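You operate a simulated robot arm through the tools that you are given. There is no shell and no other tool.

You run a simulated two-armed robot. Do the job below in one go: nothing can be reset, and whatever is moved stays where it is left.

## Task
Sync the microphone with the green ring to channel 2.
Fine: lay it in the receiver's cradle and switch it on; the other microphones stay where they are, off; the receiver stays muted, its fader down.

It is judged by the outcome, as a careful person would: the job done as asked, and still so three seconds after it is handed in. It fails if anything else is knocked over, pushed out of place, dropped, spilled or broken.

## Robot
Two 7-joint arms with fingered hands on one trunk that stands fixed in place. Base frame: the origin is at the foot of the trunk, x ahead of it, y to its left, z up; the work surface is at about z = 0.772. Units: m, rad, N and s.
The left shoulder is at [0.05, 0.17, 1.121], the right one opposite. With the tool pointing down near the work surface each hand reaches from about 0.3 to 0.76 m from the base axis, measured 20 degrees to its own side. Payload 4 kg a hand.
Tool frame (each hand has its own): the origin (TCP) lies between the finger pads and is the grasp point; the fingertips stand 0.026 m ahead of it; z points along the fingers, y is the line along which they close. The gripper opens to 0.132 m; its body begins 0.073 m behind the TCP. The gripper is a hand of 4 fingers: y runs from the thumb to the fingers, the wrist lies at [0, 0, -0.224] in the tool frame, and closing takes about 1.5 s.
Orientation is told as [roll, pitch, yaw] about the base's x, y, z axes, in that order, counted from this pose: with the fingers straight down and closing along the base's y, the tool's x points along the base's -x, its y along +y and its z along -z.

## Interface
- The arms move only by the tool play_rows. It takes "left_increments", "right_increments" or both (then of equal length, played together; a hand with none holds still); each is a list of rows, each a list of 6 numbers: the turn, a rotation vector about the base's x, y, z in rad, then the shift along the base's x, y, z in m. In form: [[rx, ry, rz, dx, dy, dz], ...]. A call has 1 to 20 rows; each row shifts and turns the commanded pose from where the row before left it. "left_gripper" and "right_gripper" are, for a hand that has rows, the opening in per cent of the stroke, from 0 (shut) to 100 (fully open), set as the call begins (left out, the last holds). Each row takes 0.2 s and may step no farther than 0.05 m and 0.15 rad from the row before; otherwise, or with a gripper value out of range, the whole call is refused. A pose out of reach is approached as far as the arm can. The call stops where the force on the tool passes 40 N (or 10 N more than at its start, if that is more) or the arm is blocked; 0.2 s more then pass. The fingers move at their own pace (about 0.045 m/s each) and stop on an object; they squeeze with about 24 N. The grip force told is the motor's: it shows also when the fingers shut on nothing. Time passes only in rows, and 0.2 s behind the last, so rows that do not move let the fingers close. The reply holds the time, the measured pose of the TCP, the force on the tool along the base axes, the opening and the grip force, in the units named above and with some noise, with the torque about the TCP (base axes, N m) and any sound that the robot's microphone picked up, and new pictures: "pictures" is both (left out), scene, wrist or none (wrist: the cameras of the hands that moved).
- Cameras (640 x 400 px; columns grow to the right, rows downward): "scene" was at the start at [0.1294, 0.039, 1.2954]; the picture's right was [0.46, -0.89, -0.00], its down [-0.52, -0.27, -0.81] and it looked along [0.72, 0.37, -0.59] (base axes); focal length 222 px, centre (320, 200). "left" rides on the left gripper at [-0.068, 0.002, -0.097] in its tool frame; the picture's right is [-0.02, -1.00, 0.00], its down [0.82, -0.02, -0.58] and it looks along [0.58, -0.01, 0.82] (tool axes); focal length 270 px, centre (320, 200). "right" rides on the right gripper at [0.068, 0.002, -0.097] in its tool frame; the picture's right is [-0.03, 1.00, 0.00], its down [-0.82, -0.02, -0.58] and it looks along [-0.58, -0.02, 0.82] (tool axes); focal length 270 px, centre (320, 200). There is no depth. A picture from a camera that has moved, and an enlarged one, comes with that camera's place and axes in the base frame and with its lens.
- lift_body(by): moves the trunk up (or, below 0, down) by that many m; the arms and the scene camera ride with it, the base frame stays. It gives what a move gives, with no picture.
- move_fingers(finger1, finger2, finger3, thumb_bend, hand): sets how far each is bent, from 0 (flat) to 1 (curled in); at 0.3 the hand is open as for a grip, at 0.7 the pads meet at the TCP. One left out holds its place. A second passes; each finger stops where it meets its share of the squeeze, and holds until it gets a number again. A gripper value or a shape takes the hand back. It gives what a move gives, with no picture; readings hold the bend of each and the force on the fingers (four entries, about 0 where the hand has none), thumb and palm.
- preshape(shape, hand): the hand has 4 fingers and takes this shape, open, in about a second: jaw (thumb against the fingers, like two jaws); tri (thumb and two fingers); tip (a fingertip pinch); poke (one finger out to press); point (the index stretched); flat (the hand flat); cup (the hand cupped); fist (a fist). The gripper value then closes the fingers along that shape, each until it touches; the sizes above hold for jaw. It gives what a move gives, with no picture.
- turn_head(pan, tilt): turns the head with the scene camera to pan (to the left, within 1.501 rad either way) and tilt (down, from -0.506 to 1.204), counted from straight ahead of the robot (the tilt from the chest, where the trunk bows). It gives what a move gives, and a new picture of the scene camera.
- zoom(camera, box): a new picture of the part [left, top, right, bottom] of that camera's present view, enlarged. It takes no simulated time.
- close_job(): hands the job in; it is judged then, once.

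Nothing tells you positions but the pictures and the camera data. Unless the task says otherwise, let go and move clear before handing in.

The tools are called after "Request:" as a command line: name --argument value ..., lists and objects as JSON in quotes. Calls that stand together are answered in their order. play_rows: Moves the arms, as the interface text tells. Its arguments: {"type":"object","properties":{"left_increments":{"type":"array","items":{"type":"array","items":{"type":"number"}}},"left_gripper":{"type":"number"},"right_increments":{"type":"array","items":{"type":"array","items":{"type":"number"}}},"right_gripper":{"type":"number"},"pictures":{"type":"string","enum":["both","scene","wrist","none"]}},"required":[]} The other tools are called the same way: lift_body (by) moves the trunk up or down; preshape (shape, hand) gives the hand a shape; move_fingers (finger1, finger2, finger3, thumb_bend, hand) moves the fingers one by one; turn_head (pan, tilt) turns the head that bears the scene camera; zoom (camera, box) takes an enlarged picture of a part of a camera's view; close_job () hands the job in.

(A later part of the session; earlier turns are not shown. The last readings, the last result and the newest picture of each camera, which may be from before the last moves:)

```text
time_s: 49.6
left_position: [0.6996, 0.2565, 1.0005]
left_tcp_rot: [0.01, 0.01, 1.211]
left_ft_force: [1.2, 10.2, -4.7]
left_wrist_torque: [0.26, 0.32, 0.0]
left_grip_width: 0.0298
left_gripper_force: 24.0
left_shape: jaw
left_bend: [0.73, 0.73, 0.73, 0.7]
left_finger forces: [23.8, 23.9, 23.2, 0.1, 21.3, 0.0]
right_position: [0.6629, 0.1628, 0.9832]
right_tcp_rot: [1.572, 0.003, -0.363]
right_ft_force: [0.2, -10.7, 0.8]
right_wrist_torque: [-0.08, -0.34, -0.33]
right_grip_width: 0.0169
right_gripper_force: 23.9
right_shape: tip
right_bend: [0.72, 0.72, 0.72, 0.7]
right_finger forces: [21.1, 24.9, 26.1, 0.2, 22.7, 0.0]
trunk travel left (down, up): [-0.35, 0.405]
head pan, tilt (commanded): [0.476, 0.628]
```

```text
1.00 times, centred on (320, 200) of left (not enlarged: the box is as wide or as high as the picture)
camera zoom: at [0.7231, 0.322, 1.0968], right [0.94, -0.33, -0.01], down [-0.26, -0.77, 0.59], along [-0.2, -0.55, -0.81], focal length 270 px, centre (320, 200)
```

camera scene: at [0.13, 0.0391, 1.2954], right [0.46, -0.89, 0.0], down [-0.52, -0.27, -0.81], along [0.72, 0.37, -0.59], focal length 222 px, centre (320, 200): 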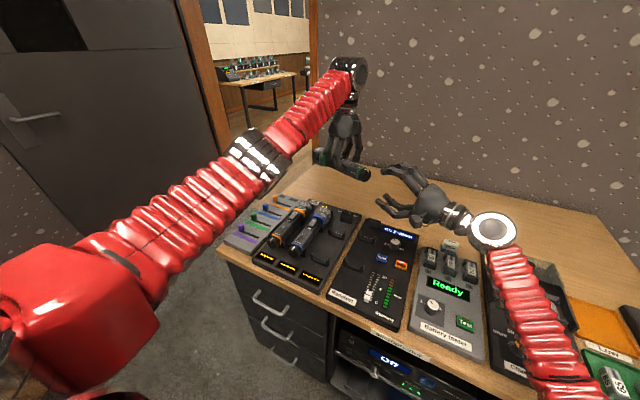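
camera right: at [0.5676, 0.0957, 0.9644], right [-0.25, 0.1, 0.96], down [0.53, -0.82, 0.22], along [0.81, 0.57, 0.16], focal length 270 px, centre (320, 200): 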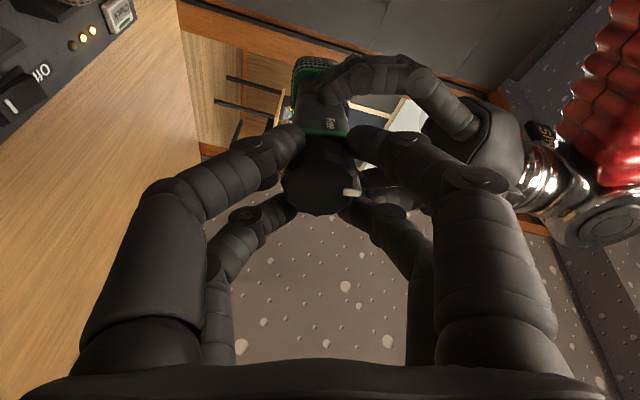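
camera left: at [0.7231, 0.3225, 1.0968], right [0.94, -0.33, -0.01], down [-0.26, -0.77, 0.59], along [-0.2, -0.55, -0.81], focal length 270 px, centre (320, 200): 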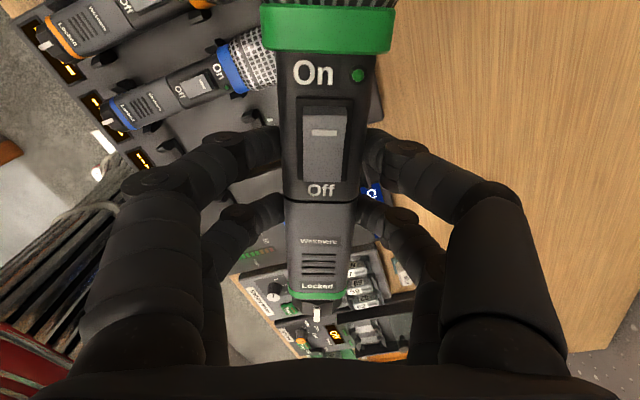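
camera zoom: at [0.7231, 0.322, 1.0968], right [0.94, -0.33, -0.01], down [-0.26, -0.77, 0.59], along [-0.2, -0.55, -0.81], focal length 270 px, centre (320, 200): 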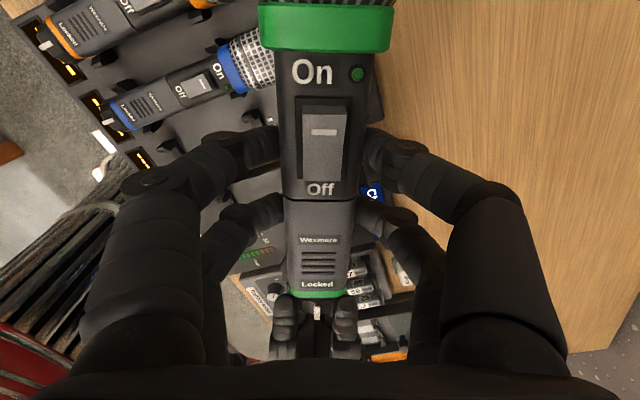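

The roll is undone. Now I'll re-grip further out on the knob.

Request:
play_rows --right_increments '[[0, 0, 0, 0, 0, 0], [0, 0, 0, 0, 0, 0], [0, 0, 0, -0.0028, -0.0075, 0], [0, 0, 0, 0, 0, 0]]' --right_gripper 45 --pictures "none"

Request:
play_rows --right_increments '[[0, 0, 0, 0, 0, 0], [0, 0, 0, 0, 0, 0], [0, 0, 0, 0, 0, 0], [0, 0, 0, 0, 0, 0], [0, 0, 0, 0, 0, 0], [0, 0, 0, 0, 0, 0]]' --right_gripper 0 --pictures "wrist"

Request:
zoom --camera "right" --box '[200, 60, 440, 260]'

Request:
zoom --camera "scene" --box '[350, 140, 410, 200]'

Request:
zoom --camera "left" --box '[240, 220, 400, 400]'

```text
time_s: 50.6
left_position: [0.7002, 0.2562, 1.0012]
left_tcp_rot: [0.008, 0.012, 1.21]
left_ft_force: [0.3, -1.0, -3.1]
left_wrist_torque: [-0.06, 0.05, -0.02]
left_grip_width: 0.0301
left_gripper_force: 24.3
left_shape: jaw
left_bend: [0.73, 0.73, 0.73, 0.7]
left_finger forces: [22.6, 23.4, 23.7, 0.0, 22.4, 0.0]
right_position: [0.6608, 0.1564, 0.9812]
right_tcp_rot: [1.571, 0.004, -0.36]
right_ft_force: [0.4, 0.2, 0.4]
right_wrist_torque: [0.03, -0.01, -0.01]
right_grip_width: 0.0591
right_gripper_force: 0.0
right_shape: tip
right_bend: [0.73, 0.73, 0.73, 0.7]
right_finger forces: [0.0, 0.0, 0.0, 0.0, 0.0, 0.0]
trunk travel left (down, up): [-0.35, 0.405]
head pan, tilt (commanded): [0.476, 0.628]
```

```text
time_s: 52.0
left_position: [0.6997, 0.2563, 1.0016]
left_tcp_rot: [0.009, 0.011, 1.209]
left_ft_force: [-2.5, -2.7, -4.6]
left_wrist_torque: [-0.07, 0.13, -0.07]
left_grip_width: 0.03
left_gripper_force: 24.0
left_shape: jaw
left_bend: [0.73, 0.73, 0.73, 0.7]
left_finger forces: [22.5, 23.9, 23.1, 0.0, 22.6, 0.0]
right_position: [0.6601, 0.1557, 0.9831]
right_tcp_rot: [1.57, 0.002, -0.362]
right_ft_force: [2.0, 3.4, 0.1]
right_wrist_torque: [-0.06, -0.06, -0.06]
right_grip_width: 0.0119
right_gripper_force: 23.8
right_shape: tip
right_bend: [0.72, 0.72, 0.72, 0.7]
right_finger forces: [23.1, 21.5, 21.1, 0.1, 18.8, 0.0]
trunk travel left (down, up): [-0.35, 0.405]
head pan, tilt (commanded): [0.476, 0.628]
camera right: at [0.5627, 0.0895, 0.9844], right [0.03, -0.01, 1.0], down [0.56, -0.83, -0.02], along [0.83, 0.56, -0.02], focal length 270 px, centre (320, 200)
```

right: 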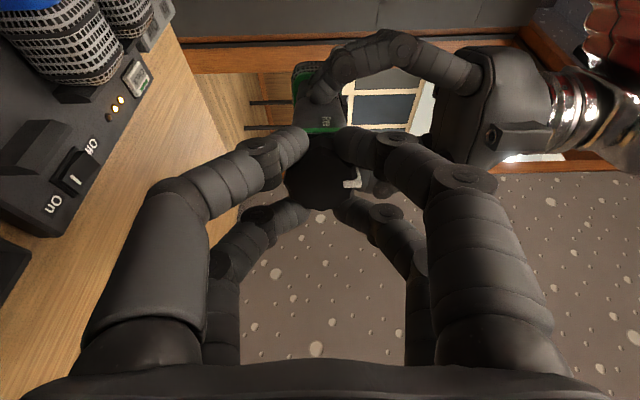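

```text
2.00 times, centred on (320, 160) of right
camera zoom: at [0.5627, 0.0895, 0.9844], right [0.03, -0.01, 1.0], down [0.56, -0.83, -0.02], along [0.83, 0.56, -0.02], focal length 541 px, centre (320, 280)
```

zoom: 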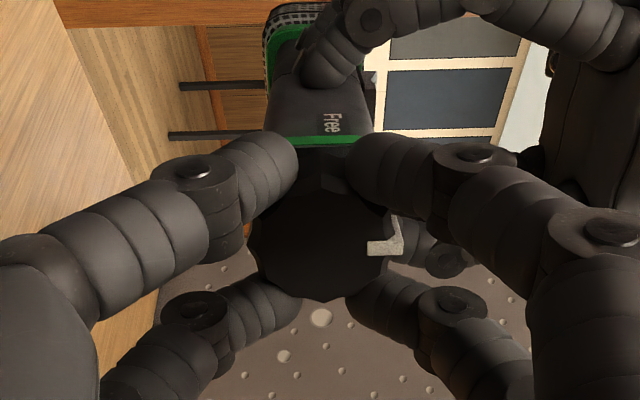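

```text
6.67 times, centred on (380, 170) of scene
camera zoom: at [0.1301, 0.0391, 1.2953], right [0.46, -0.89, 0.0], down [-0.52, -0.27, -0.81], along [0.72, 0.37, -0.59], focal length 1478 px, centre (-80, 400)
```

zoom: 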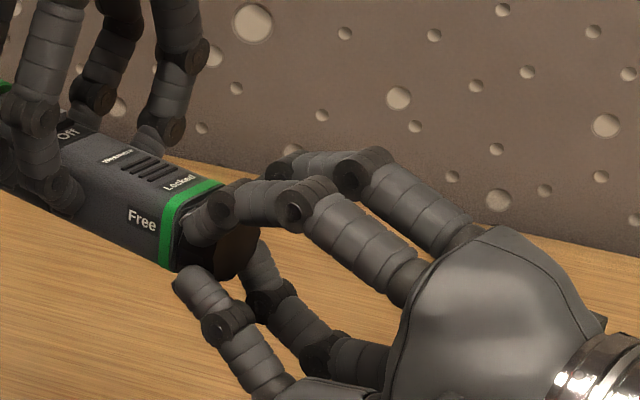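

```text
2.22 times, centred on (320, 310) of left
camera zoom: at [0.7232, 0.3215, 1.0968], right [0.94, -0.33, -0.01], down [-0.26, -0.77, 0.59], along [-0.2, -0.55, -0.81], focal length 601 px, centre (320, -44)
```

zoom: 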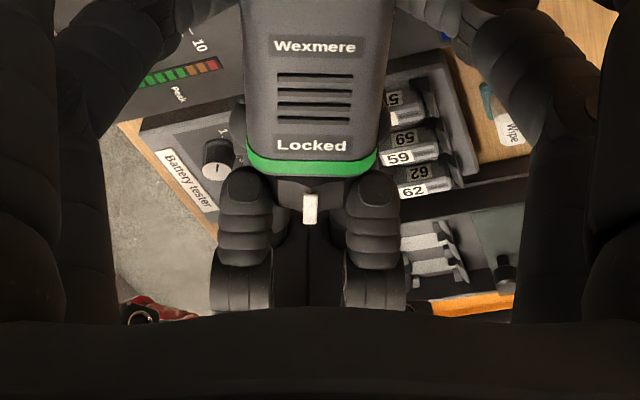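

Now the tips sit only on the knob, clear of the ring. I'll try the twist again.

Request:
play_rows --right_increments '[[-0.0354, -0.0935, 0, 0, 0, 0], [-0.0354, -0.0935, 0, 0, 0, 0], [-0.0354, -0.0935, 0, 0, 0, 0], [0, 0, 0, 0, 0, 0]]' --pictures "none"

Request:
zoom --camera "left" --box '[240, 220, 400, 400]'

Request:
zoom --camera "scene" --box '[350, 140, 410, 200]'

```text
time_s: 53.0
left_position: [0.6987, 0.2571, 1.0009]
left_tcp_rot: [0.009, 0.01, 1.209]
left_ft_force: [-6.1, -6.2, -2.6]
left_wrist_torque: [-0.23, 0.14, -0.22]
left_grip_width: 0.0297
left_gripper_force: 24.0
left_shape: jaw
left_bend: [0.73, 0.73, 0.73, 0.7]
left_finger forces: [22.2, 25.6, 22.0, 0.0, 22.9, 0.0]
right_position: [0.6608, 0.1553, 0.9833]
right_tcp_rot: [1.571, -0.298, -0.362]
right_ft_force: [6.4, 6.9, -0.1]
right_wrist_torque: [-0.06, 0.02, -0.12]
right_grip_width: 0.012
right_gripper_force: 24.4
right_shape: tip
right_bend: [0.72, 0.72, 0.72, 0.7]
right_finger forces: [22.2, 22.1, 21.4, 0.0, 18.9, 0.1]
trunk travel left (down, up): [-0.35, 0.405]
head pan, tilt (commanded): [0.476, 0.628]
```

```text
2.22 times, centred on (320, 310) of left
camera zoom: at [0.7232, 0.3214, 1.0969], right [0.94, -0.33, -0.01], down [-0.26, -0.77, 0.59], along [-0.2, -0.55, -0.81], focal length 601 px, centre (320, -44)
```

zoom: 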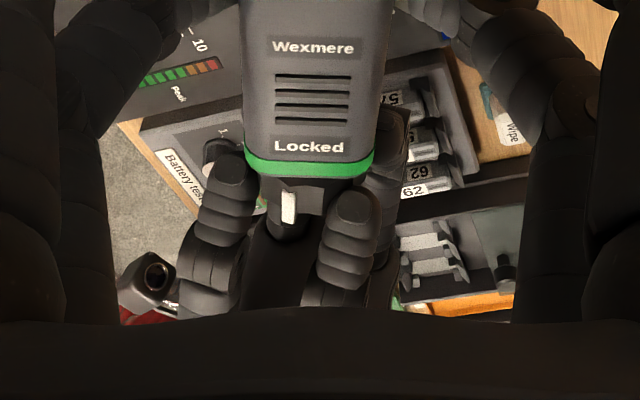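

```text
6.67 times, centred on (380, 170) of scene
camera zoom: at [0.1301, 0.0391, 1.2953], right [0.46, -0.89, 0.0], down [-0.52, -0.27, -0.81], along [0.72, 0.37, -0.59], focal length 1478 px, centre (-80, 400)
```

zoom: 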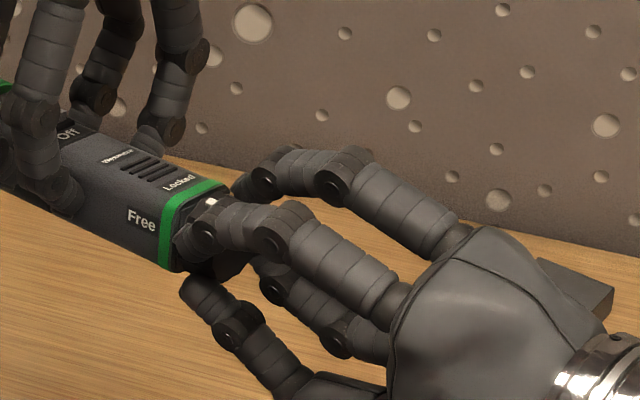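

The knob turns now, with almost no torque: the pointer has moved off "Locked" toward "Free". I'll continue the twist in two stages.

Request:
play_rows --right_increments '[[-0.0425, -0.1122, 0, 0, 0, 0], [-0.0425, -0.1122, 0, 0, 0, 0], [-0.0425, -0.1122, 0, 0, 0, 0], [-0.0425, -0.1122, 0, 0, 0, 0], [-0.0425, -0.1122, 0, 0, 0, 0], [0, 0, 0, 0, 0, 0]]' --pictures "none"

Request:
zoom --camera "left" --box '[240, 220, 400, 400]'

Request:
zoom --camera "scene" --box '[350, 140, 410, 200]'

```text
time_s: 54.4
left_position: [0.6999, 0.2561, 1.0007]
left_tcp_rot: [0.009, 0.008, 1.209]
left_ft_force: [-7.7, -10.7, -3.6]
left_wrist_torque: [-0.24, 0.14, -0.31]
left_grip_width: 0.0299
left_gripper_force: 24.0
left_shape: jaw
left_bend: [0.73, 0.73, 0.73, 0.7]
left_finger forces: [22.2, 26.0, 21.6, 0.0, 23.2, 0.0]
right_position: [0.6593, 0.1545, 0.9827]
right_tcp_rot: [1.567, -0.901, -0.36]
right_ft_force: [7.6, 10.2, 0.3]
right_wrist_torque: [-0.09, 0.06, -0.07]
right_grip_width: 0.0116
right_gripper_force: 23.6
right_shape: tip
right_bend: [0.72, 0.72, 0.72, 0.7]
right_finger forces: [22.1, 21.7, 21.5, 0.0, 19.6, 0.1]
trunk travel left (down, up): [-0.35, 0.405]
head pan, tilt (commanded): [0.476, 0.628]
```

```text
2.22 times, centred on (320, 310) of left
camera zoom: at [0.7232, 0.3215, 1.0969], right [0.94, -0.33, -0.01], down [-0.26, -0.77, 0.59], along [-0.2, -0.55, -0.81], focal length 601 px, centre (320, -44)
```

zoom: 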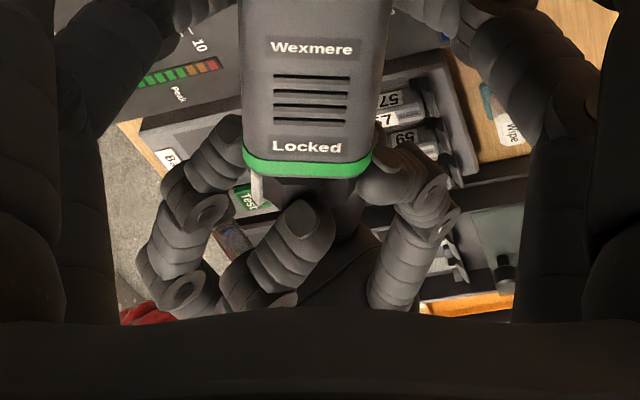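

```text
6.67 times, centred on (380, 170) of scene
camera zoom: at [0.1301, 0.0391, 1.2953], right [0.46, -0.89, 0.0], down [-0.52, -0.27, -0.81], along [0.72, 0.37, -0.59], focal length 1478 px, centre (-80, 400)
```

zoom: 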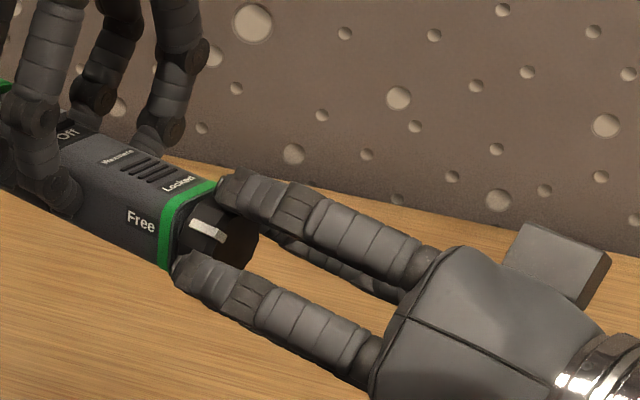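

The pointer is about 52° round. I'll finish the remaining 38°.

Request:
play_rows --right_increments '[[-0.0396, -0.1047, 0, 0, 0, 0], [-0.0396, -0.1047, 0, 0, 0, 0], [-0.0396, -0.1047, 0, 0, 0, 0], [-0.0396, -0.1047, 0, 0, 0, 0], [-0.0396, -0.1047, 0, 0, 0, 0], [-0.0396, -0.1047, 0, 0, 0, 0], [0, 0, 0, 0, 0, 0]]' --pictures "none"

Request:
zoom --camera "scene" --box '[350, 140, 410, 200]'

Request:
zoom --camera "left" --box '[240, 220, 400, 400]'

```text
time_s: 56.0
left_position: [0.6992, 0.2565, 1.0013]
left_tcp_rot: [0.008, 0.01, 1.21]
left_ft_force: [-2.4, -11.7, -5.6]
left_wrist_torque: [-0.31, -0.4, 0.22]
left_grip_width: 0.0302
left_gripper_force: 24.0
left_shape: jaw
left_bend: [0.73, 0.73, 0.73, 0.7]
left_finger forces: [23.6, 21.9, 24.6, 0.0, 22.7, 0.0]
right_position: [0.6594, 0.1557, 0.9847]
right_tcp_rot: [-0.162, -1.568, 1.371]
right_ft_force: [1.5, 11.2, 1.8]
right_wrist_torque: [0.21, 0.39, 0.06]
right_grip_width: 0.0094
right_gripper_force: 23.9
right_shape: tip
right_bend: [0.72, 0.72, 0.72, 0.7]
right_finger forces: [23.1, 32.5, 18.7, 0.1, 35.1, 0.0]
trunk travel left (down, up): [-0.35, 0.405]
head pan, tilt (commanded): [0.476, 0.628]
```

```text
6.67 times, centred on (380, 170) of scene
camera zoom: at [0.1301, 0.0391, 1.2953], right [0.46, -0.89, 0.0], down [-0.52, -0.27, -0.81], along [0.72, 0.37, -0.59], focal length 1478 px, centre (-80, 400)
```

zoom: 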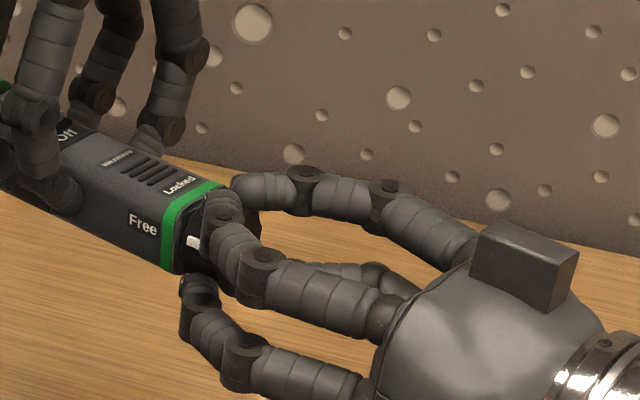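

```text
2.22 times, centred on (320, 310) of left
camera zoom: at [0.7233, 0.3216, 1.0969], right [0.94, -0.33, -0.01], down [-0.26, -0.77, 0.59], along [-0.2, -0.55, -0.81], focal length 601 px, centre (320, -44)
```

zoom: 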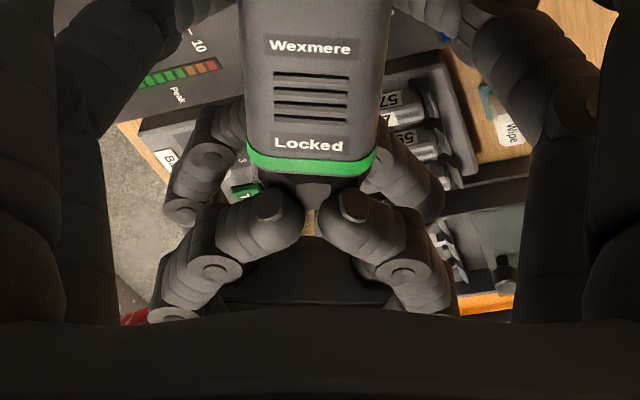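

Resistance rises at the end, which suggests the knob has reached its stop at Free. I'll open, back away along the axis and look at the pointer.

Request:
play_rows --right_increments '[[0, 0, 0, 0, 0, 0], [0, 0, 0, 0, 0, 0], [0, 0, 0, 0, 0, 0], [0, 0, 0, 0, 0, 0], [0, 0, 0, -0.0071, -0.0187, 0], [0, 0, 0, -0.0106, -0.0281, 0], [0, 0, 0, -0.0106, -0.0281, 0], [0, 0, 0, -0.0106, -0.0281, 0], [0, 0, 0, -0.0106, -0.0281, 0], [0, 0, 0, 0, 0, 0]]' --right_gripper 60 --pictures "both"

Request:
zoom --camera "scene" --box '[330, 130, 400, 200]'

Request:
zoom --camera "left" --box '[240, 220, 400, 400]'

```text
time_s: 58.2
left_position: [0.7005, 0.2559, 0.9997]
left_tcp_rot: [0.011, 0.01, 1.21]
left_ft_force: [0.1, -0.2, -3.5]
left_wrist_torque: [-0.08, 0.04, 0.0]
left_grip_width: 0.0301
left_gripper_force: 24.1
left_shape: jaw
left_bend: [0.73, 0.73, 0.73, 0.7]
left_finger forces: [22.5, 23.2, 23.5, 0.1, 22.0, 0.0]
right_position: [0.6121, 0.0248, 0.9833]
right_tcp_rot: [0.685, -1.57, 0.521]
right_ft_force: [0.0, -1.1, 0.6]
right_wrist_torque: [-0.02, 0.0, 0.01]
right_grip_width: 0.079
right_gripper_force: 0.1
right_shape: tip
right_bend: [0.71, 0.71, 0.71, 0.7]
right_finger forces: [0.0, 0.0, 0.0, 0.1, 0.0, 0.1]
trunk travel left (down, up): [-0.35, 0.405]
head pan, tilt (commanded): [0.476, 0.628]
camera scene: at [0.1302, 0.0391, 1.2953], right [0.46, -0.89, 0.0], down [-0.52, -0.27, -0.81], along [0.72, 0.37, -0.59], focal length 222 px, centre (320, 200)
camera right: at [0.5762, -0.0656, 0.9151], right [-0.93, 0.35, 0.03], down [-0.18, -0.55, 0.82], along [0.3, 0.76, 0.58], focal length 270 px, centre (320, 200)
```

scene: 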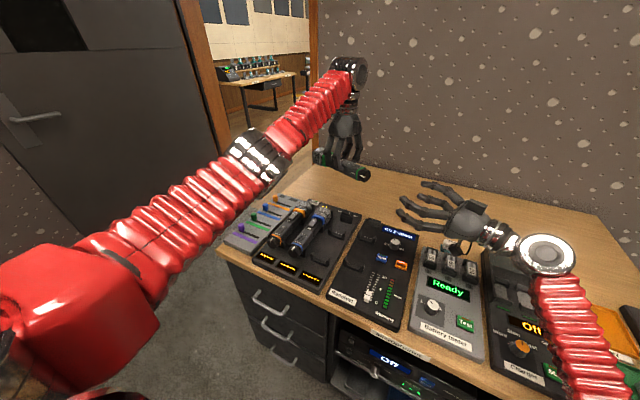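
right: 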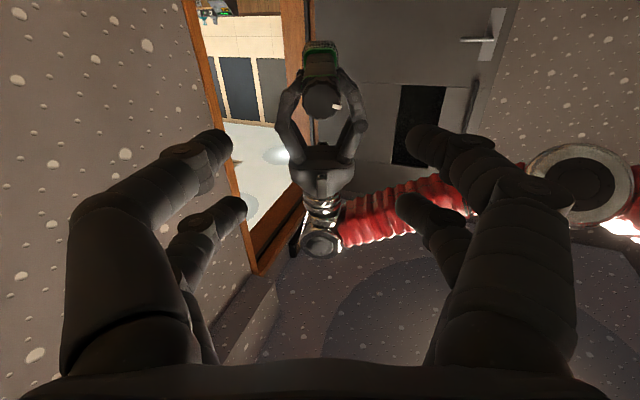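

```text
5.71 times, centred on (365, 165) of scene
camera zoom: at [0.1302, 0.0391, 1.2953], right [0.46, -0.89, 0.0], down [-0.52, -0.27, -0.81], along [0.72, 0.37, -0.59], focal length 1267 px, centre (63, 400)
```

zoom: 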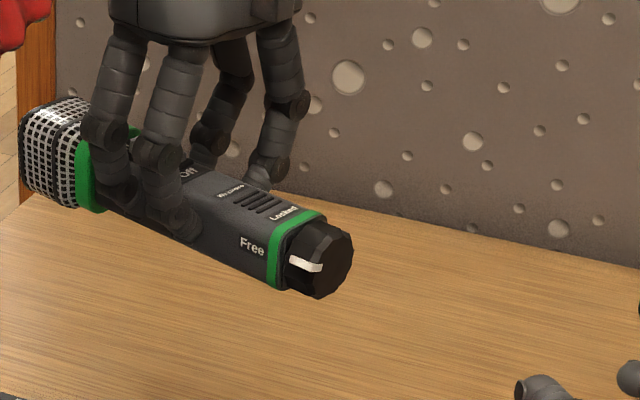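

```text
2.22 times, centred on (320, 310) of left
camera zoom: at [0.7233, 0.3218, 1.0968], right [0.94, -0.33, -0.01], down [-0.26, -0.77, 0.59], along [-0.2, -0.55, -0.81], focal length 601 px, centre (320, -44)
```

zoom: 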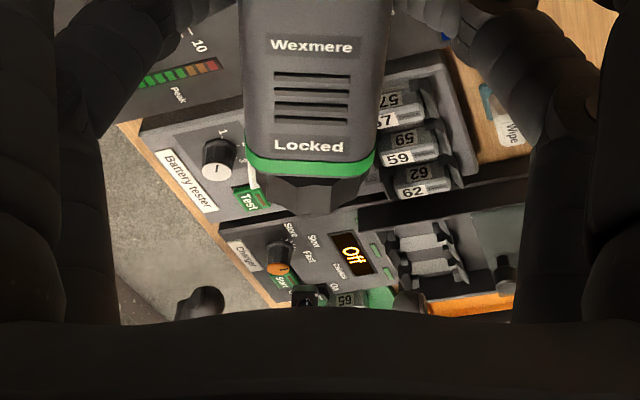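

The pointer now lines up with "Free". I'll take one closer look from the right camera to be sure it's all the way round.

Request:
zoom --camera "right" --box '[270, 20, 390, 140]'

Request:
zoom --camera "scene" --box '[350, 150, 390, 190]'

```text
3.33 times, centred on (330, 80) of right
camera zoom: at [0.5762, -0.0656, 0.9151], right [-0.93, 0.35, 0.03], down [-0.18, -0.55, 0.82], along [0.3, 0.76, 0.58], focal length 901 px, centre (287, 600)
```

zoom: 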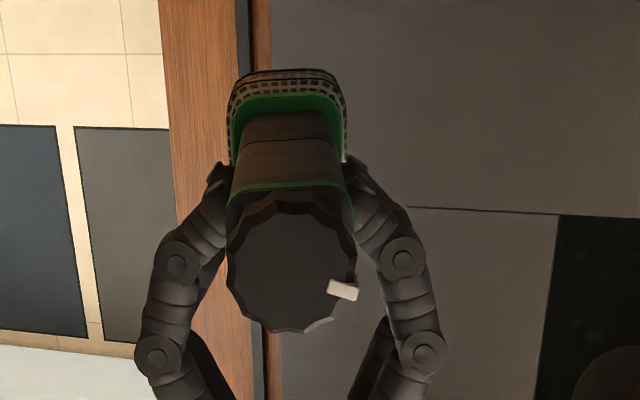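

```text
10.00 times, centred on (370, 170) of scene
camera zoom: at [0.1302, 0.0391, 1.2953], right [0.46, -0.89, 0.0], down [-0.52, -0.27, -0.81], along [0.72, 0.37, -0.59], focal length 2217 px, centre (-180, 500)
```

zoom: 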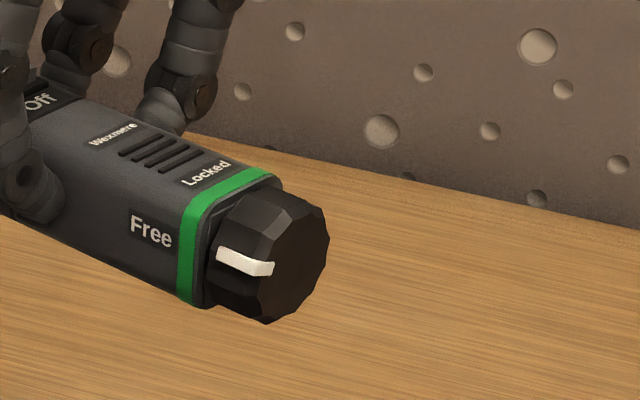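

The pointer sits somewhat short of the "Free" label, at roughly 60–75° of the 90°. To be sure it's at its end, I'll turn the hand back 0.6 rad, re-grip the knob and push once more toward Free.

Request:
play_rows --right_increments '[[0.0354, 0.0935, 0, 0.0059, 0.0156, 0], [0.0354, 0.0935, 0, 0.0059, 0.0156, 0], [0.0354, 0.0935, 0, 0.0059, 0.0156, 0], [0.0354, 0.0935, 0, 0.0059, 0.0156, 0], [0.0354, 0.0935, 0, 0.0059, 0.0156, 0], [0.0354, 0.0935, 0, 0.0059, 0.0156, 0], [0, 0, 0, 0, 0, 0]]' --right_gripper 55 --pictures "wrist"

Request:
zoom --camera "right" --box '[200, 60, 440, 260]'

```text
time_s: 59.8
left_position: [0.7004, 0.2563, 1.0013]
left_tcp_rot: [0.009, 0.011, 1.209]
left_ft_force: [0.5, 0.6, -4.3]
left_wrist_torque: [-0.12, 0.06, 0.0]
left_grip_width: 0.0299
left_gripper_force: 23.8
left_shape: jaw
left_bend: [0.73, 0.73, 0.73, 0.7]
left_finger forces: [22.5, 23.2, 23.5, 0.0, 22.2, 0.1]
right_position: [0.6472, 0.1184, 0.9835]
right_tcp_rot: [1.568, -0.967, -0.359]
right_ft_force: [-0.8, -0.6, -0.4]
right_wrist_torque: [-0.02, 0.02, 0.0]
right_grip_width: 0.0732
right_gripper_force: 0.0
right_shape: tip
right_bend: [0.72, 0.72, 0.72, 0.7]
right_finger forces: [0.0, 0.1, 0.0, 0.0, 0.0, 0.1]
trunk travel left (down, up): [-0.35, 0.405]
head pan, tilt (commanded): [0.476, 0.628]
camera right: at [0.5744, 0.0418, 0.9282], right [-0.76, 0.29, 0.59], down [0.24, -0.71, 0.66], along [0.61, 0.64, 0.47], focal length 270 px, centre (320, 200)
```

right: 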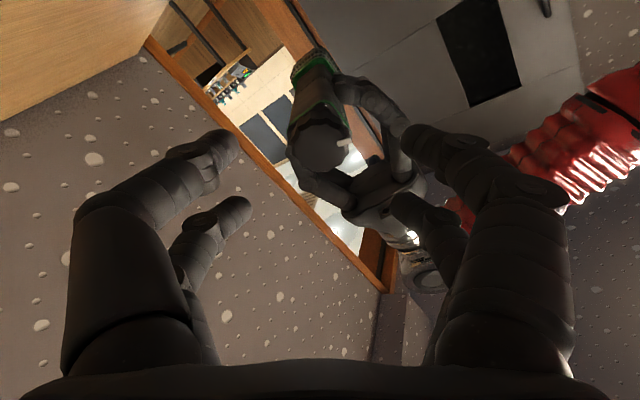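

```text
2.00 times, centred on (320, 160) of right
camera zoom: at [0.5744, 0.0418, 0.9282], right [-0.76, 0.29, 0.59], down [0.24, -0.71, 0.66], along [0.61, 0.64, 0.47], focal length 541 px, centre (320, 280)
```

zoom: 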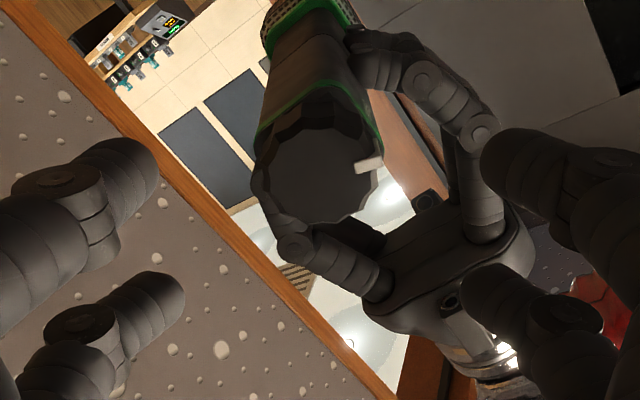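

The pointer reads about 68° from Locked. I'll advance, grip again and push the last part.

Request:
play_rows --right_increments '[[0, 0, 0, 0.0071, 0.0187, 0], [0, 0, 0, 0.0057, 0.015, 0], [0, 0, 0, 0, 0, 0]]' --pictures "none"

Request:
play_rows --right_increments '[[0, 0, 0, 0, 0, 0], [0, 0, 0, 0, 0, 0], [0, 0, 0, 0, 0, 0], [0, 0, 0, 0, 0, 0], [0, 0, 0, 0, 0, 0], [0, 0, 0, 0, 0, 0]]' --right_gripper 0 --pictures "wrist"

Request:
zoom --camera "right" --box '[200, 60, 440, 260]'

Request:
zoom --camera "scene" --box '[350, 140, 410, 200]'

```text
time_s: 60.6
left_position: [0.7005, 0.2561, 0.9999]
left_tcp_rot: [0.009, 0.011, 1.208]
left_ft_force: [1.0, 0.9, -3.4]
left_wrist_torque: [-0.07, 0.04, 0.01]
left_grip_width: 0.0299
left_gripper_force: 24.2
left_shape: jaw
left_bend: [0.73, 0.73, 0.73, 0.7]
left_finger forces: [22.5, 23.2, 23.4, 0.0, 22.1, 0.0]
right_position: [0.6583, 0.151, 0.9838]
right_tcp_rot: [1.569, -0.97, -0.362]
right_ft_force: [-1.5, -0.2, 0.3]
right_wrist_torque: [0.02, 0.0, -0.02]
right_grip_width: 0.0728
right_gripper_force: 0.1
right_shape: tip
right_bend: [0.72, 0.72, 0.72, 0.7]
right_finger forces: [0.0, 0.0, 0.1, 0.0, 0.0, 0.1]
trunk travel left (down, up): [-0.35, 0.405]
head pan, tilt (commanded): [0.476, 0.628]
```

```text
time_s: 62.0
left_position: [0.6991, 0.2573, 1.0006]
left_tcp_rot: [0.009, 0.011, 1.209]
left_ft_force: [0.0, -0.9, -3.8]
left_wrist_torque: [-0.11, 0.02, -0.02]
left_grip_width: 0.0301
left_gripper_force: 24.2
left_shape: jaw
left_bend: [0.73, 0.73, 0.73, 0.7]
left_finger forces: [22.4, 23.1, 23.4, 0.0, 22.2, 0.0]
right_position: [0.6582, 0.1525, 0.9844]
right_tcp_rot: [1.57, -0.971, -0.359]
right_ft_force: [0.6, 1.7, 1.0]
right_wrist_torque: [0.07, -0.05, 0.02]
right_grip_width: 0.0119
right_gripper_force: 24.0
right_shape: tip
right_bend: [0.72, 0.72, 0.72, 0.7]
right_finger forces: [22.6, 21.4, 20.3, 0.1, 18.4, 0.0]
trunk travel left (down, up): [-0.35, 0.405]
head pan, tilt (commanded): [0.476, 0.628]
camera right: at [0.5864, 0.0747, 0.9282], right [-0.76, 0.29, 0.59], down [0.24, -0.71, 0.66], along [0.61, 0.64, 0.47], focal length 270 px, centre (320, 200)
```

right: 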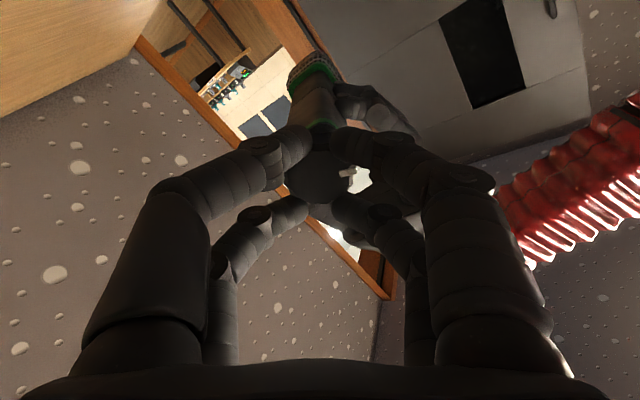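

```text
2.00 times, centred on (320, 160) of right
camera zoom: at [0.5864, 0.0747, 0.9282], right [-0.76, 0.29, 0.59], down [0.24, -0.71, 0.66], along [0.61, 0.64, 0.47], focal length 541 px, centre (320, 280)
```

zoom: 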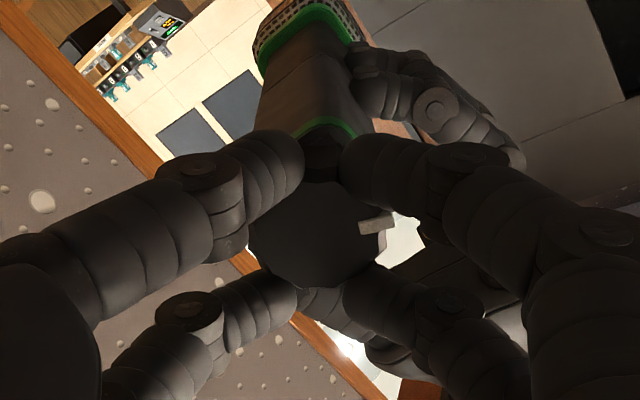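

```text
6.67 times, centred on (380, 170) of scene
camera zoom: at [0.1301, 0.0391, 1.2953], right [0.46, -0.89, 0.0], down [-0.52, -0.27, -0.81], along [0.72, 0.37, -0.59], focal length 1478 px, centre (-80, 400)
```

zoom: 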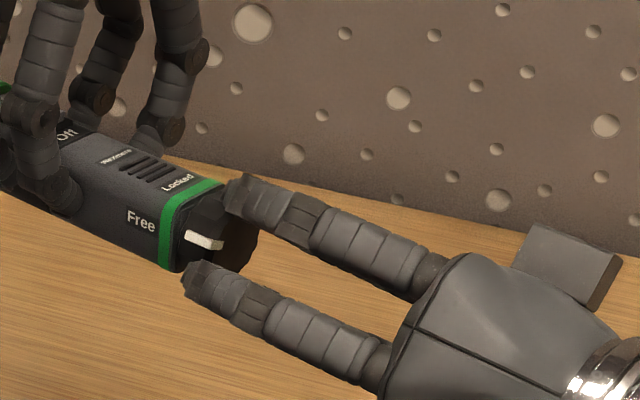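

The grip is good and the pointer shows between the fingers. I'll twist gently by another 0.3 rad and watch the torque.

Request:
play_rows --right_increments '[[-0.0354, -0.0935, 0, 0, 0, 0], [-0.0354, -0.0935, 0, 0, 0, 0], [-0.0354, -0.0935, 0, 0, 0, 0], [0, 0, 0, 0, 0, 0]]' --pictures "none"

Request:
zoom --camera "scene" --box '[350, 140, 410, 200]'

Request:
zoom --camera "left" --box '[240, 20, 400, 400]'

```text
time_s: 63.0
left_position: [0.6995, 0.2566, 1.0003]
left_tcp_rot: [0.008, 0.011, 1.211]
left_ft_force: [2.2, 1.7, -7.3]
left_wrist_torque: [0.07, -0.34, 0.21]
left_grip_width: 0.0299
left_gripper_force: 23.7
left_shape: jaw
left_bend: [0.73, 0.73, 0.73, 0.71]
left_finger forces: [23.9, 21.5, 23.9, 0.1, 22.5, 0.1]
right_position: [0.6585, 0.1514, 0.9838]
right_tcp_rot: [1.566, -1.271, -0.358]
right_ft_force: [-2.5, -1.7, 3.3]
right_wrist_torque: [0.16, 0.26, -0.09]
right_grip_width: 0.0094
right_gripper_force: 23.8
right_shape: tip
right_bend: [0.72, 0.72, 0.73, 0.7]
right_finger forces: [23.2, 29.8, 21.3, 0.1, 30.2, 0.0]
trunk travel left (down, up): [-0.35, 0.405]
head pan, tilt (commanded): [0.476, 0.628]
```

```text
6.67 times, centred on (380, 170) of scene
camera zoom: at [0.1302, 0.0391, 1.2953], right [0.46, -0.89, 0.0], down [-0.52, -0.27, -0.81], along [0.72, 0.37, -0.59], focal length 1478 px, centre (-80, 400)
```

zoom: 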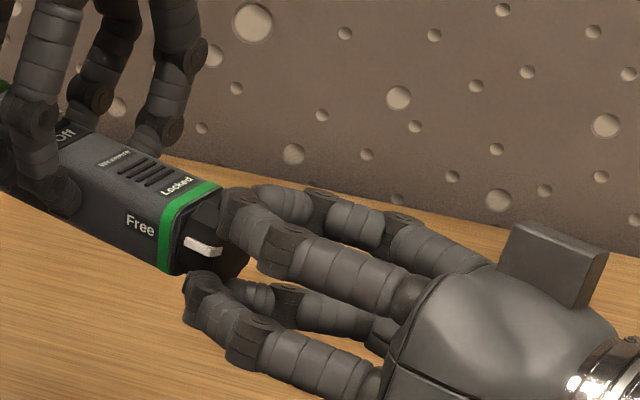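

```text
1.05 times, centred on (320, 210) of left (not enlarged: the box is as wide or as high as the picture)
camera zoom: at [0.7232, 0.3222, 1.0968], right [0.94, -0.33, -0.01], down [-0.26, -0.77, 0.59], along [-0.2, -0.55, -0.81], focal length 284 px, centre (320, 190)
```

zoom: 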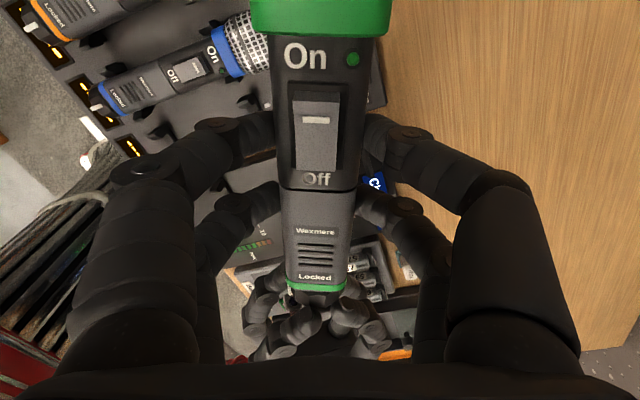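

The knob no longer turns; it's at its stop, which is the Free end. I'll release, back away, and check the mic's roll in the left hand.

Request:
play_rows --right_increments '[[0.0354, 0.0935, 0, 0, 0, 0], [0.0354, 0.0935, 0, 0, 0, 0], [0, 0, 0, 0, 0, 0]]' --pictures "none"

Request:
play_rows --right_increments '[[0, 0, 0, 0, 0, 0], [0, 0, 0, 0, 0, 0], [0, 0, 0, 0, 0, 0], [0, 0, 0, 0, 0, 0], [0, 0, 0, -0.0071, -0.0187, 0], [0, 0, 0, -0.0106, -0.0281, 0], [0, 0, 0, -0.0106, -0.0281, 0], [0, 0, 0, -0.0106, -0.0281, 0], [0, 0, 0, -0.0106, -0.0281, 0], [0, 0, 0, 0, 0, 0]]' --right_gripper 60 --pictures "both"

Request:
zoom --camera "scene" --box '[340, 140, 400, 200]'

Request:
zoom --camera "left" --box '[0, 0, 640, 400]'

```text
time_s: 63.8
left_position: [0.7004, 0.2569, 1.0002]
left_tcp_rot: [0.011, 0.009, 1.211]
left_ft_force: [2.9, 6.7, -7.8]
left_wrist_torque: [0.3, -0.12, 0.13]
left_grip_width: 0.0298
left_gripper_force: 24.2
left_shape: jaw
left_bend: [0.73, 0.73, 0.73, 0.71]
left_finger forces: [23.4, 21.6, 23.1, 0.0, 22.2, 0.1]
right_position: [0.6584, 0.1524, 0.9831]
right_tcp_rot: [1.57, -1.07, -0.362]
right_ft_force: [-2.3, -7.3, 4.0]
right_wrist_torque: [0.21, -0.07, -0.1]
right_grip_width: 0.0093
right_gripper_force: 24.4
right_shape: tip
right_bend: [0.72, 0.72, 0.73, 0.7]
right_finger forces: [27.0, 25.9, 29.6, 0.1, 28.6, 0.0]
trunk travel left (down, up): [-0.35, 0.405]
head pan, tilt (commanded): [0.476, 0.628]
```

```text
time_s: 66.0
left_position: [0.6999, 0.2575, 1.0017]
left_tcp_rot: [0.008, 0.011, 1.209]
left_ft_force: [-0.8, -0.5, -3.6]
left_wrist_torque: [-0.07, 0.07, 0.01]
left_grip_width: 0.0301
left_gripper_force: 24.0
left_shape: jaw
left_bend: [0.73, 0.73, 0.73, 0.71]
left_finger forces: [22.4, 22.7, 22.9, 0.0, 22.2, 0.0]
right_position: [0.6128, 0.0205, 0.9832]
right_tcp_rot: [1.568, -1.07, -0.36]
right_ft_force: [0.1, 0.4, -0.1]
right_wrist_torque: [-0.01, 0.0, 0.0]
right_grip_width: 0.0789
right_gripper_force: 0.1
right_shape: tip
right_bend: [0.71, 0.71, 0.71, 0.7]
right_finger forces: [0.1, 0.0, 0.0, 0.0, 0.1, 0.0]
trunk travel left (down, up): [-0.35, 0.405]
head pan, tilt (commanded): [0.476, 0.628]
camera scene: at [0.1302, 0.0391, 1.2953], right [0.46, -0.89, 0.0], down [-0.52, -0.27, -0.81], along [0.72, 0.37, -0.59], focal length 222 px, centre (320, 200)
camera right: at [0.5453, -0.0584, 0.9245], right [-0.81, 0.31, 0.5], down [0.18, -0.68, 0.71], along [0.56, 0.66, 0.5], focal length 270 px, centre (320, 200)
```

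scene: 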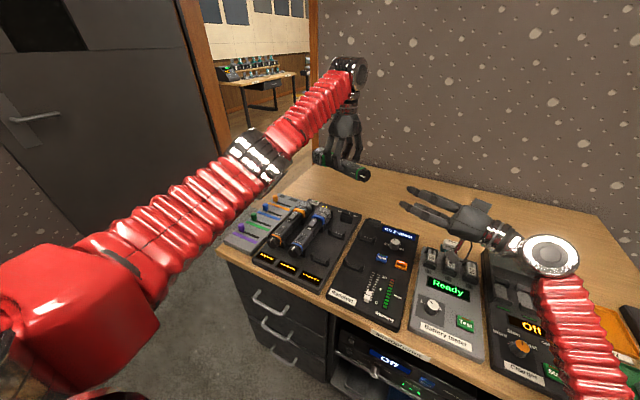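
right: 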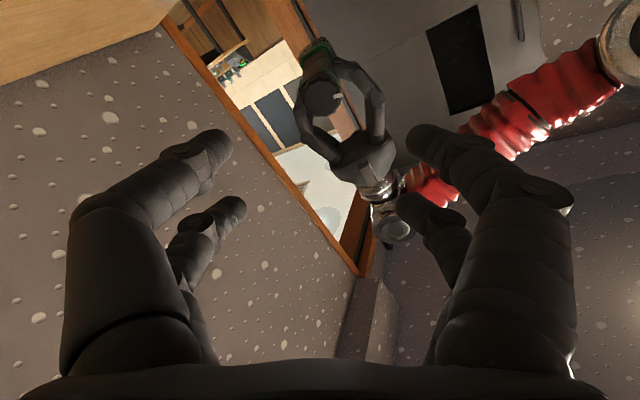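

```text
6.67 times, centred on (370, 170) of scene
camera zoom: at [0.1302, 0.0391, 1.2953], right [0.46, -0.89, 0.0], down [-0.52, -0.27, -0.81], along [0.72, 0.37, -0.59], focal length 1478 px, centre (-13, 400)
```

zoom: 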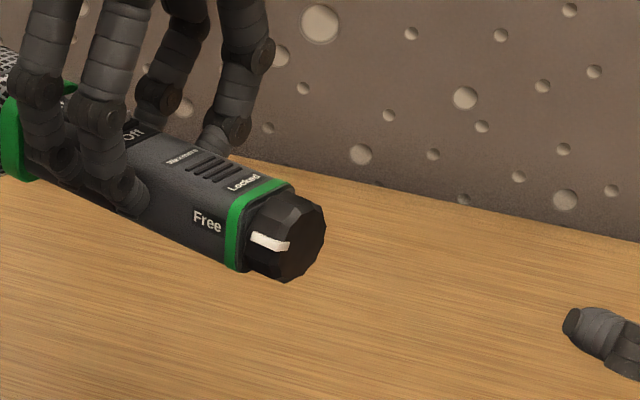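

```text
1.00 times, centred on (320, 200) of left (not enlarged: the box is as wide or as high as the picture)
camera zoom: at [0.7233, 0.3218, 1.0968], right [0.94, -0.33, -0.01], down [-0.26, -0.77, 0.59], along [-0.2, -0.55, -0.81], focal length 270 px, centre (320, 200)
```

zoom: 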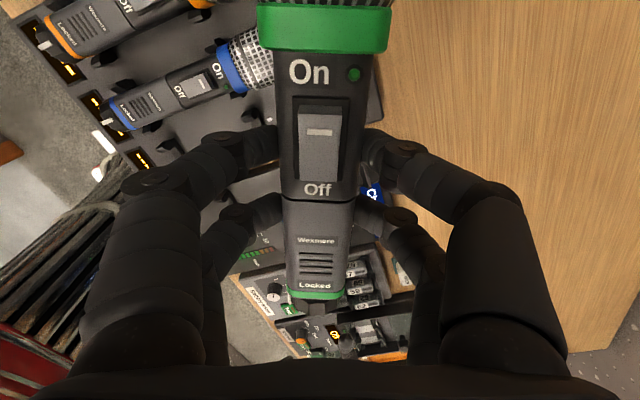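

The mic's roll is almost unchanged and it hasn't slipped. I'll send the right hand aside and back to pointing down, while the left hand un-yaws and brings the mic back toward the cradle at a safe height.

Request:
play_rows --right_increments '[[0.0541, 0.143, 0, -0.002, -0.03, 0.01], [0.0541, 0.143, 0, -0.002, -0.03, 0.01], [0.0541, 0.143, 0, -0.002, -0.03, 0.01], [0.0541, 0.143, 0, -0.002, -0.03, 0.01], [0.0541, 0.143, 0, -0.002, -0.03, 0.01], [0.0541, 0.143, 0, -0.002, -0.03, 0.01], [0.0541, 0.143, 0, -0.002, -0.03, 0.01], [-0.1336, 0.0504, 0, 0, 0, 0], [-0.1336, 0.0504, 0, 0, 0, 0], [-0.1336, 0.0504, 0, 0, 0, 0], [-0.1336, 0.0504, 0, 0, 0, 0], [-0.1336, 0.0504, 0, 0, 0, 0], [-0.1336, 0.0504, 0, 0, 0, 0], [-0.1336, 0.0504, 0, 0, 0, 0], [-0.1336, 0.0504, 0, 0, 0, 0], [-0.1336, 0.0504, 0, 0, 0, 0], [-0.1336, 0.0504, 0, 0, 0, 0], [-0.1336, 0.0504, 0, 0, 0, 0], [0, 0, 0.12, 0, 0, 0], [0, 0, 0.12, 0, 0, 0]]' --pictures "none"

Request:
play_rows --left_increments '[[0, 0, -0.13, -0.003, -0.004, 0], [0, 0, -0.13, -0.004, -0.005, 0], [0, 0, -0.13, -0.006, -0.006, 0], [0, 0, -0.13, -0.01, -0.012, 0], [0, 0, -0.13, -0.013, -0.014, 0], [0, 0, -0.13, -0.015, -0.015, -0.01], [0, 0, -0.13, -0.015, -0.018, -0.01], [0, 0, -0.13, -0.015, -0.018, -0.01], [0, 0, -0.13, -0.015, -0.018, -0.01], [0, 0, -0.04, -0.015, -0.014, -0.01], [0, 0, 0, 0, 0, 0]]' --right_increments '[[0, 0, 0.12, 0, -0.01, 0], [0, 0, 0, 0, 0, 0], [0, 0, 0, 0, 0, 0], [0, 0, 0, 0, 0, 0], [0, 0, 0, 0, 0, 0], [0, 0, 0, 0, 0, 0], [0, 0, 0, 0, 0, 0], [0, 0, 0, 0, 0, 0], [0, 0, 0, 0, 0, 0], [0, 0, 0, 0, 0, 0], [0, 0, 0, 0, 0, 0]]' --pictures "both"

```text
refused: row 1 steps farther than a row can; nothing moved
```

```text
time_s: 68.4
left_position: [0.5886, 0.1316, 0.9515]
left_tcp_rot: [0.006, 0.01, 0.0]
left_ft_force: [0.0, 0.1, -3.6]
left_wrist_torque: [-0.01, 0.1, -0.03]
left_grip_width: 0.0301
left_gripper_force: 23.8
left_shape: jaw
left_bend: [0.73, 0.73, 0.73, 0.71]
left_finger forces: [22.3, 22.7, 22.7, 0.0, 22.0, 0.1]
right_position: [0.6097, 0.0109, 0.9832]
right_tcp_rot: [1.569, -1.069, -0.238]
right_ft_force: [-0.5, 0.6, -0.7]
right_wrist_torque: [0.02, 0.03, 0.0]
right_grip_width: 0.0787
right_gripper_force: 0.0
right_shape: tip
right_bend: [0.71, 0.71, 0.71, 0.7]
right_finger forces: [0.1, 0.0, 0.0, 0.0, 0.1, 0.0]
trunk travel left (down, up): [-0.35, 0.405]
head pan, tilt (commanded): [0.476, 0.628]
camera scene: at [0.13, 0.039, 1.2954], right [0.46, -0.89, 0.0], down [-0.52, -0.27, -0.81], along [0.72, 0.37, -0.59], focal length 222 px, centre (320, 200)
camera right: at [0.5537, -0.0752, 0.9244], right [-0.84, 0.21, 0.5], down [0.26, -0.66, 0.71], along [0.48, 0.72, 0.5], focal length 270 px, centre (320, 200)
camera left: at [0.6579, 0.133, 1.048], right [0.02, -1.0, -0.01], down [-0.81, -0.02, 0.59], along [-0.59, -0.01, -0.81], focal length 270 px, centre (320, 200)
```

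scene: 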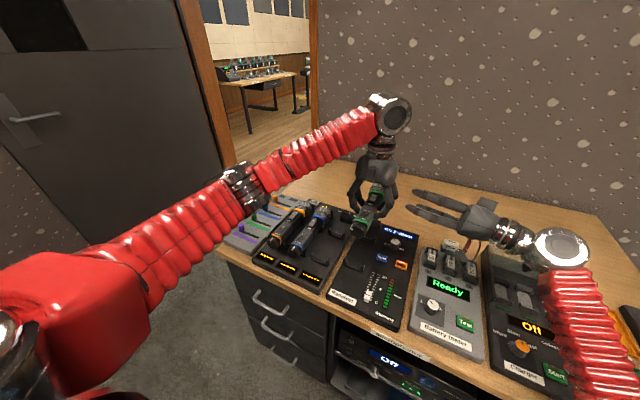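
right: 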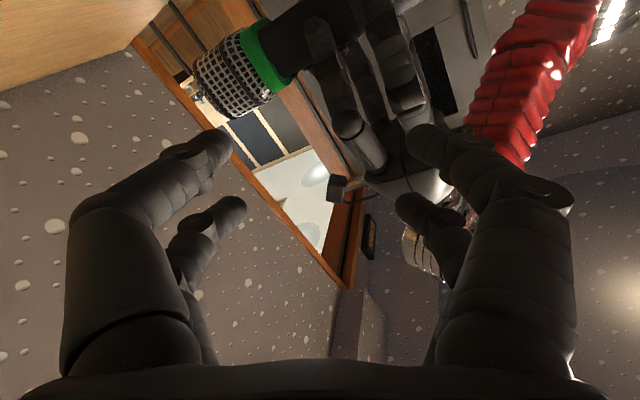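
left: 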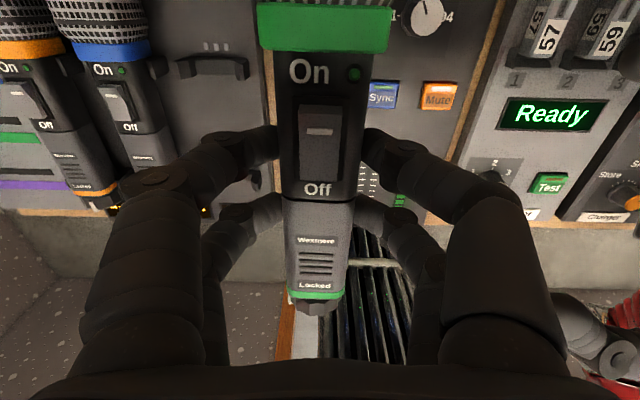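

The first call was refused by a hair over the turn limit, while the left move ran fine and nothing touched. Now I'll move the right hand away and turn it back to pointing down, with correct step sizes.

Request:
play_rows --right_increments '[[0.034, 0.14, 0, -0.001, -0.03, 0.01], [0.034, 0.14, 0, -0.001, -0.03, 0.01], [0.034, 0.14, 0, -0.001, -0.03, 0.01], [0.034, 0.14, 0, -0.001, -0.03, 0.01], [0.034, 0.14, 0, -0.001, -0.03, 0.01], [0.034, 0.14, 0, -0.001, -0.03, 0.01], [0.034, 0.14, 0, -0.001, -0.03, 0.01], [0.0145, 0.0598, 0, 0, 0, 0], [-0.1388, 0.0337, 0, 0, 0, 0], [-0.1388, 0.0337, 0, 0, 0, 0], [-0.1388, 0.0337, 0, 0, 0, 0], [-0.1388, 0.0337, 0, 0, 0, 0], [-0.1388, 0.0337, 0, 0, 0, 0], [-0.1388, 0.0337, 0, 0, 0, 0], [-0.1388, 0.0337, 0, 0, 0, 0], [-0.1388, 0.0337, 0, 0, 0, 0], [-0.1388, 0.0337, 0, 0, 0, 0], [-0.1388, 0.0337, 0, 0, 0, 0], [-0.1388, 0.0337, 0, 0, 0, 0], [0, 0, 0.119, 0, 0, 0]]' --pictures "scene"

```text
time_s: 72.6
left_position: [0.5889, 0.132, 0.9519]
left_tcp_rot: [0.007, 0.009, 0.001]
left_ft_force: [-0.1, 0.2, -3.5]
left_wrist_torque: [0.0, 0.12, -0.02]
left_grip_width: 0.0298
left_gripper_force: 23.9
left_shape: jaw
left_bend: [0.73, 0.73, 0.73, 0.71]
left_finger forces: [22.3, 22.6, 22.7, 0.0, 22.0, 0.0]
right_position: [0.6029, -0.199, 1.0532]
right_tcp_rot: [-0.006, 0.0, -0.119]
right_ft_force: [0.5, -0.1, -0.5]
right_wrist_torque: [-0.04, 0.0, 0.04]
right_grip_width: 0.0787
right_gripper_force: 0.0
right_shape: tip
right_bend: [0.71, 0.71, 0.71, 0.7]
right_finger forces: [0.0, 0.1, 0.0, 0.1, 0.0, 0.0]
trunk travel left (down, up): [-0.35, 0.405]
head pan, tilt (commanded): [0.476, 0.628]
camera scene: at [0.1302, 0.0389, 1.2953], right [0.46, -0.89, 0.0], down [-0.52, -0.27, -0.81], along [0.72, 0.37, -0.59], focal length 222 px, centre (320, 200)
```

scene: 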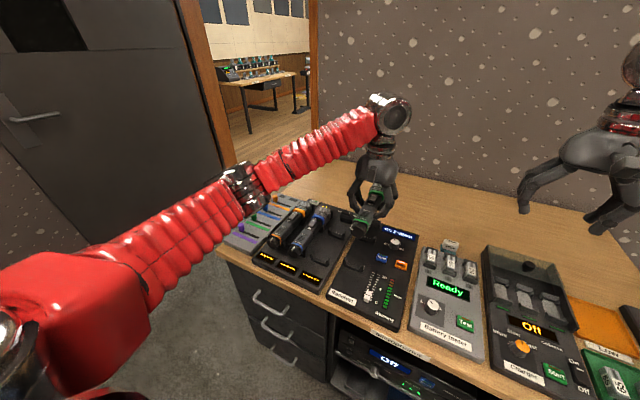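

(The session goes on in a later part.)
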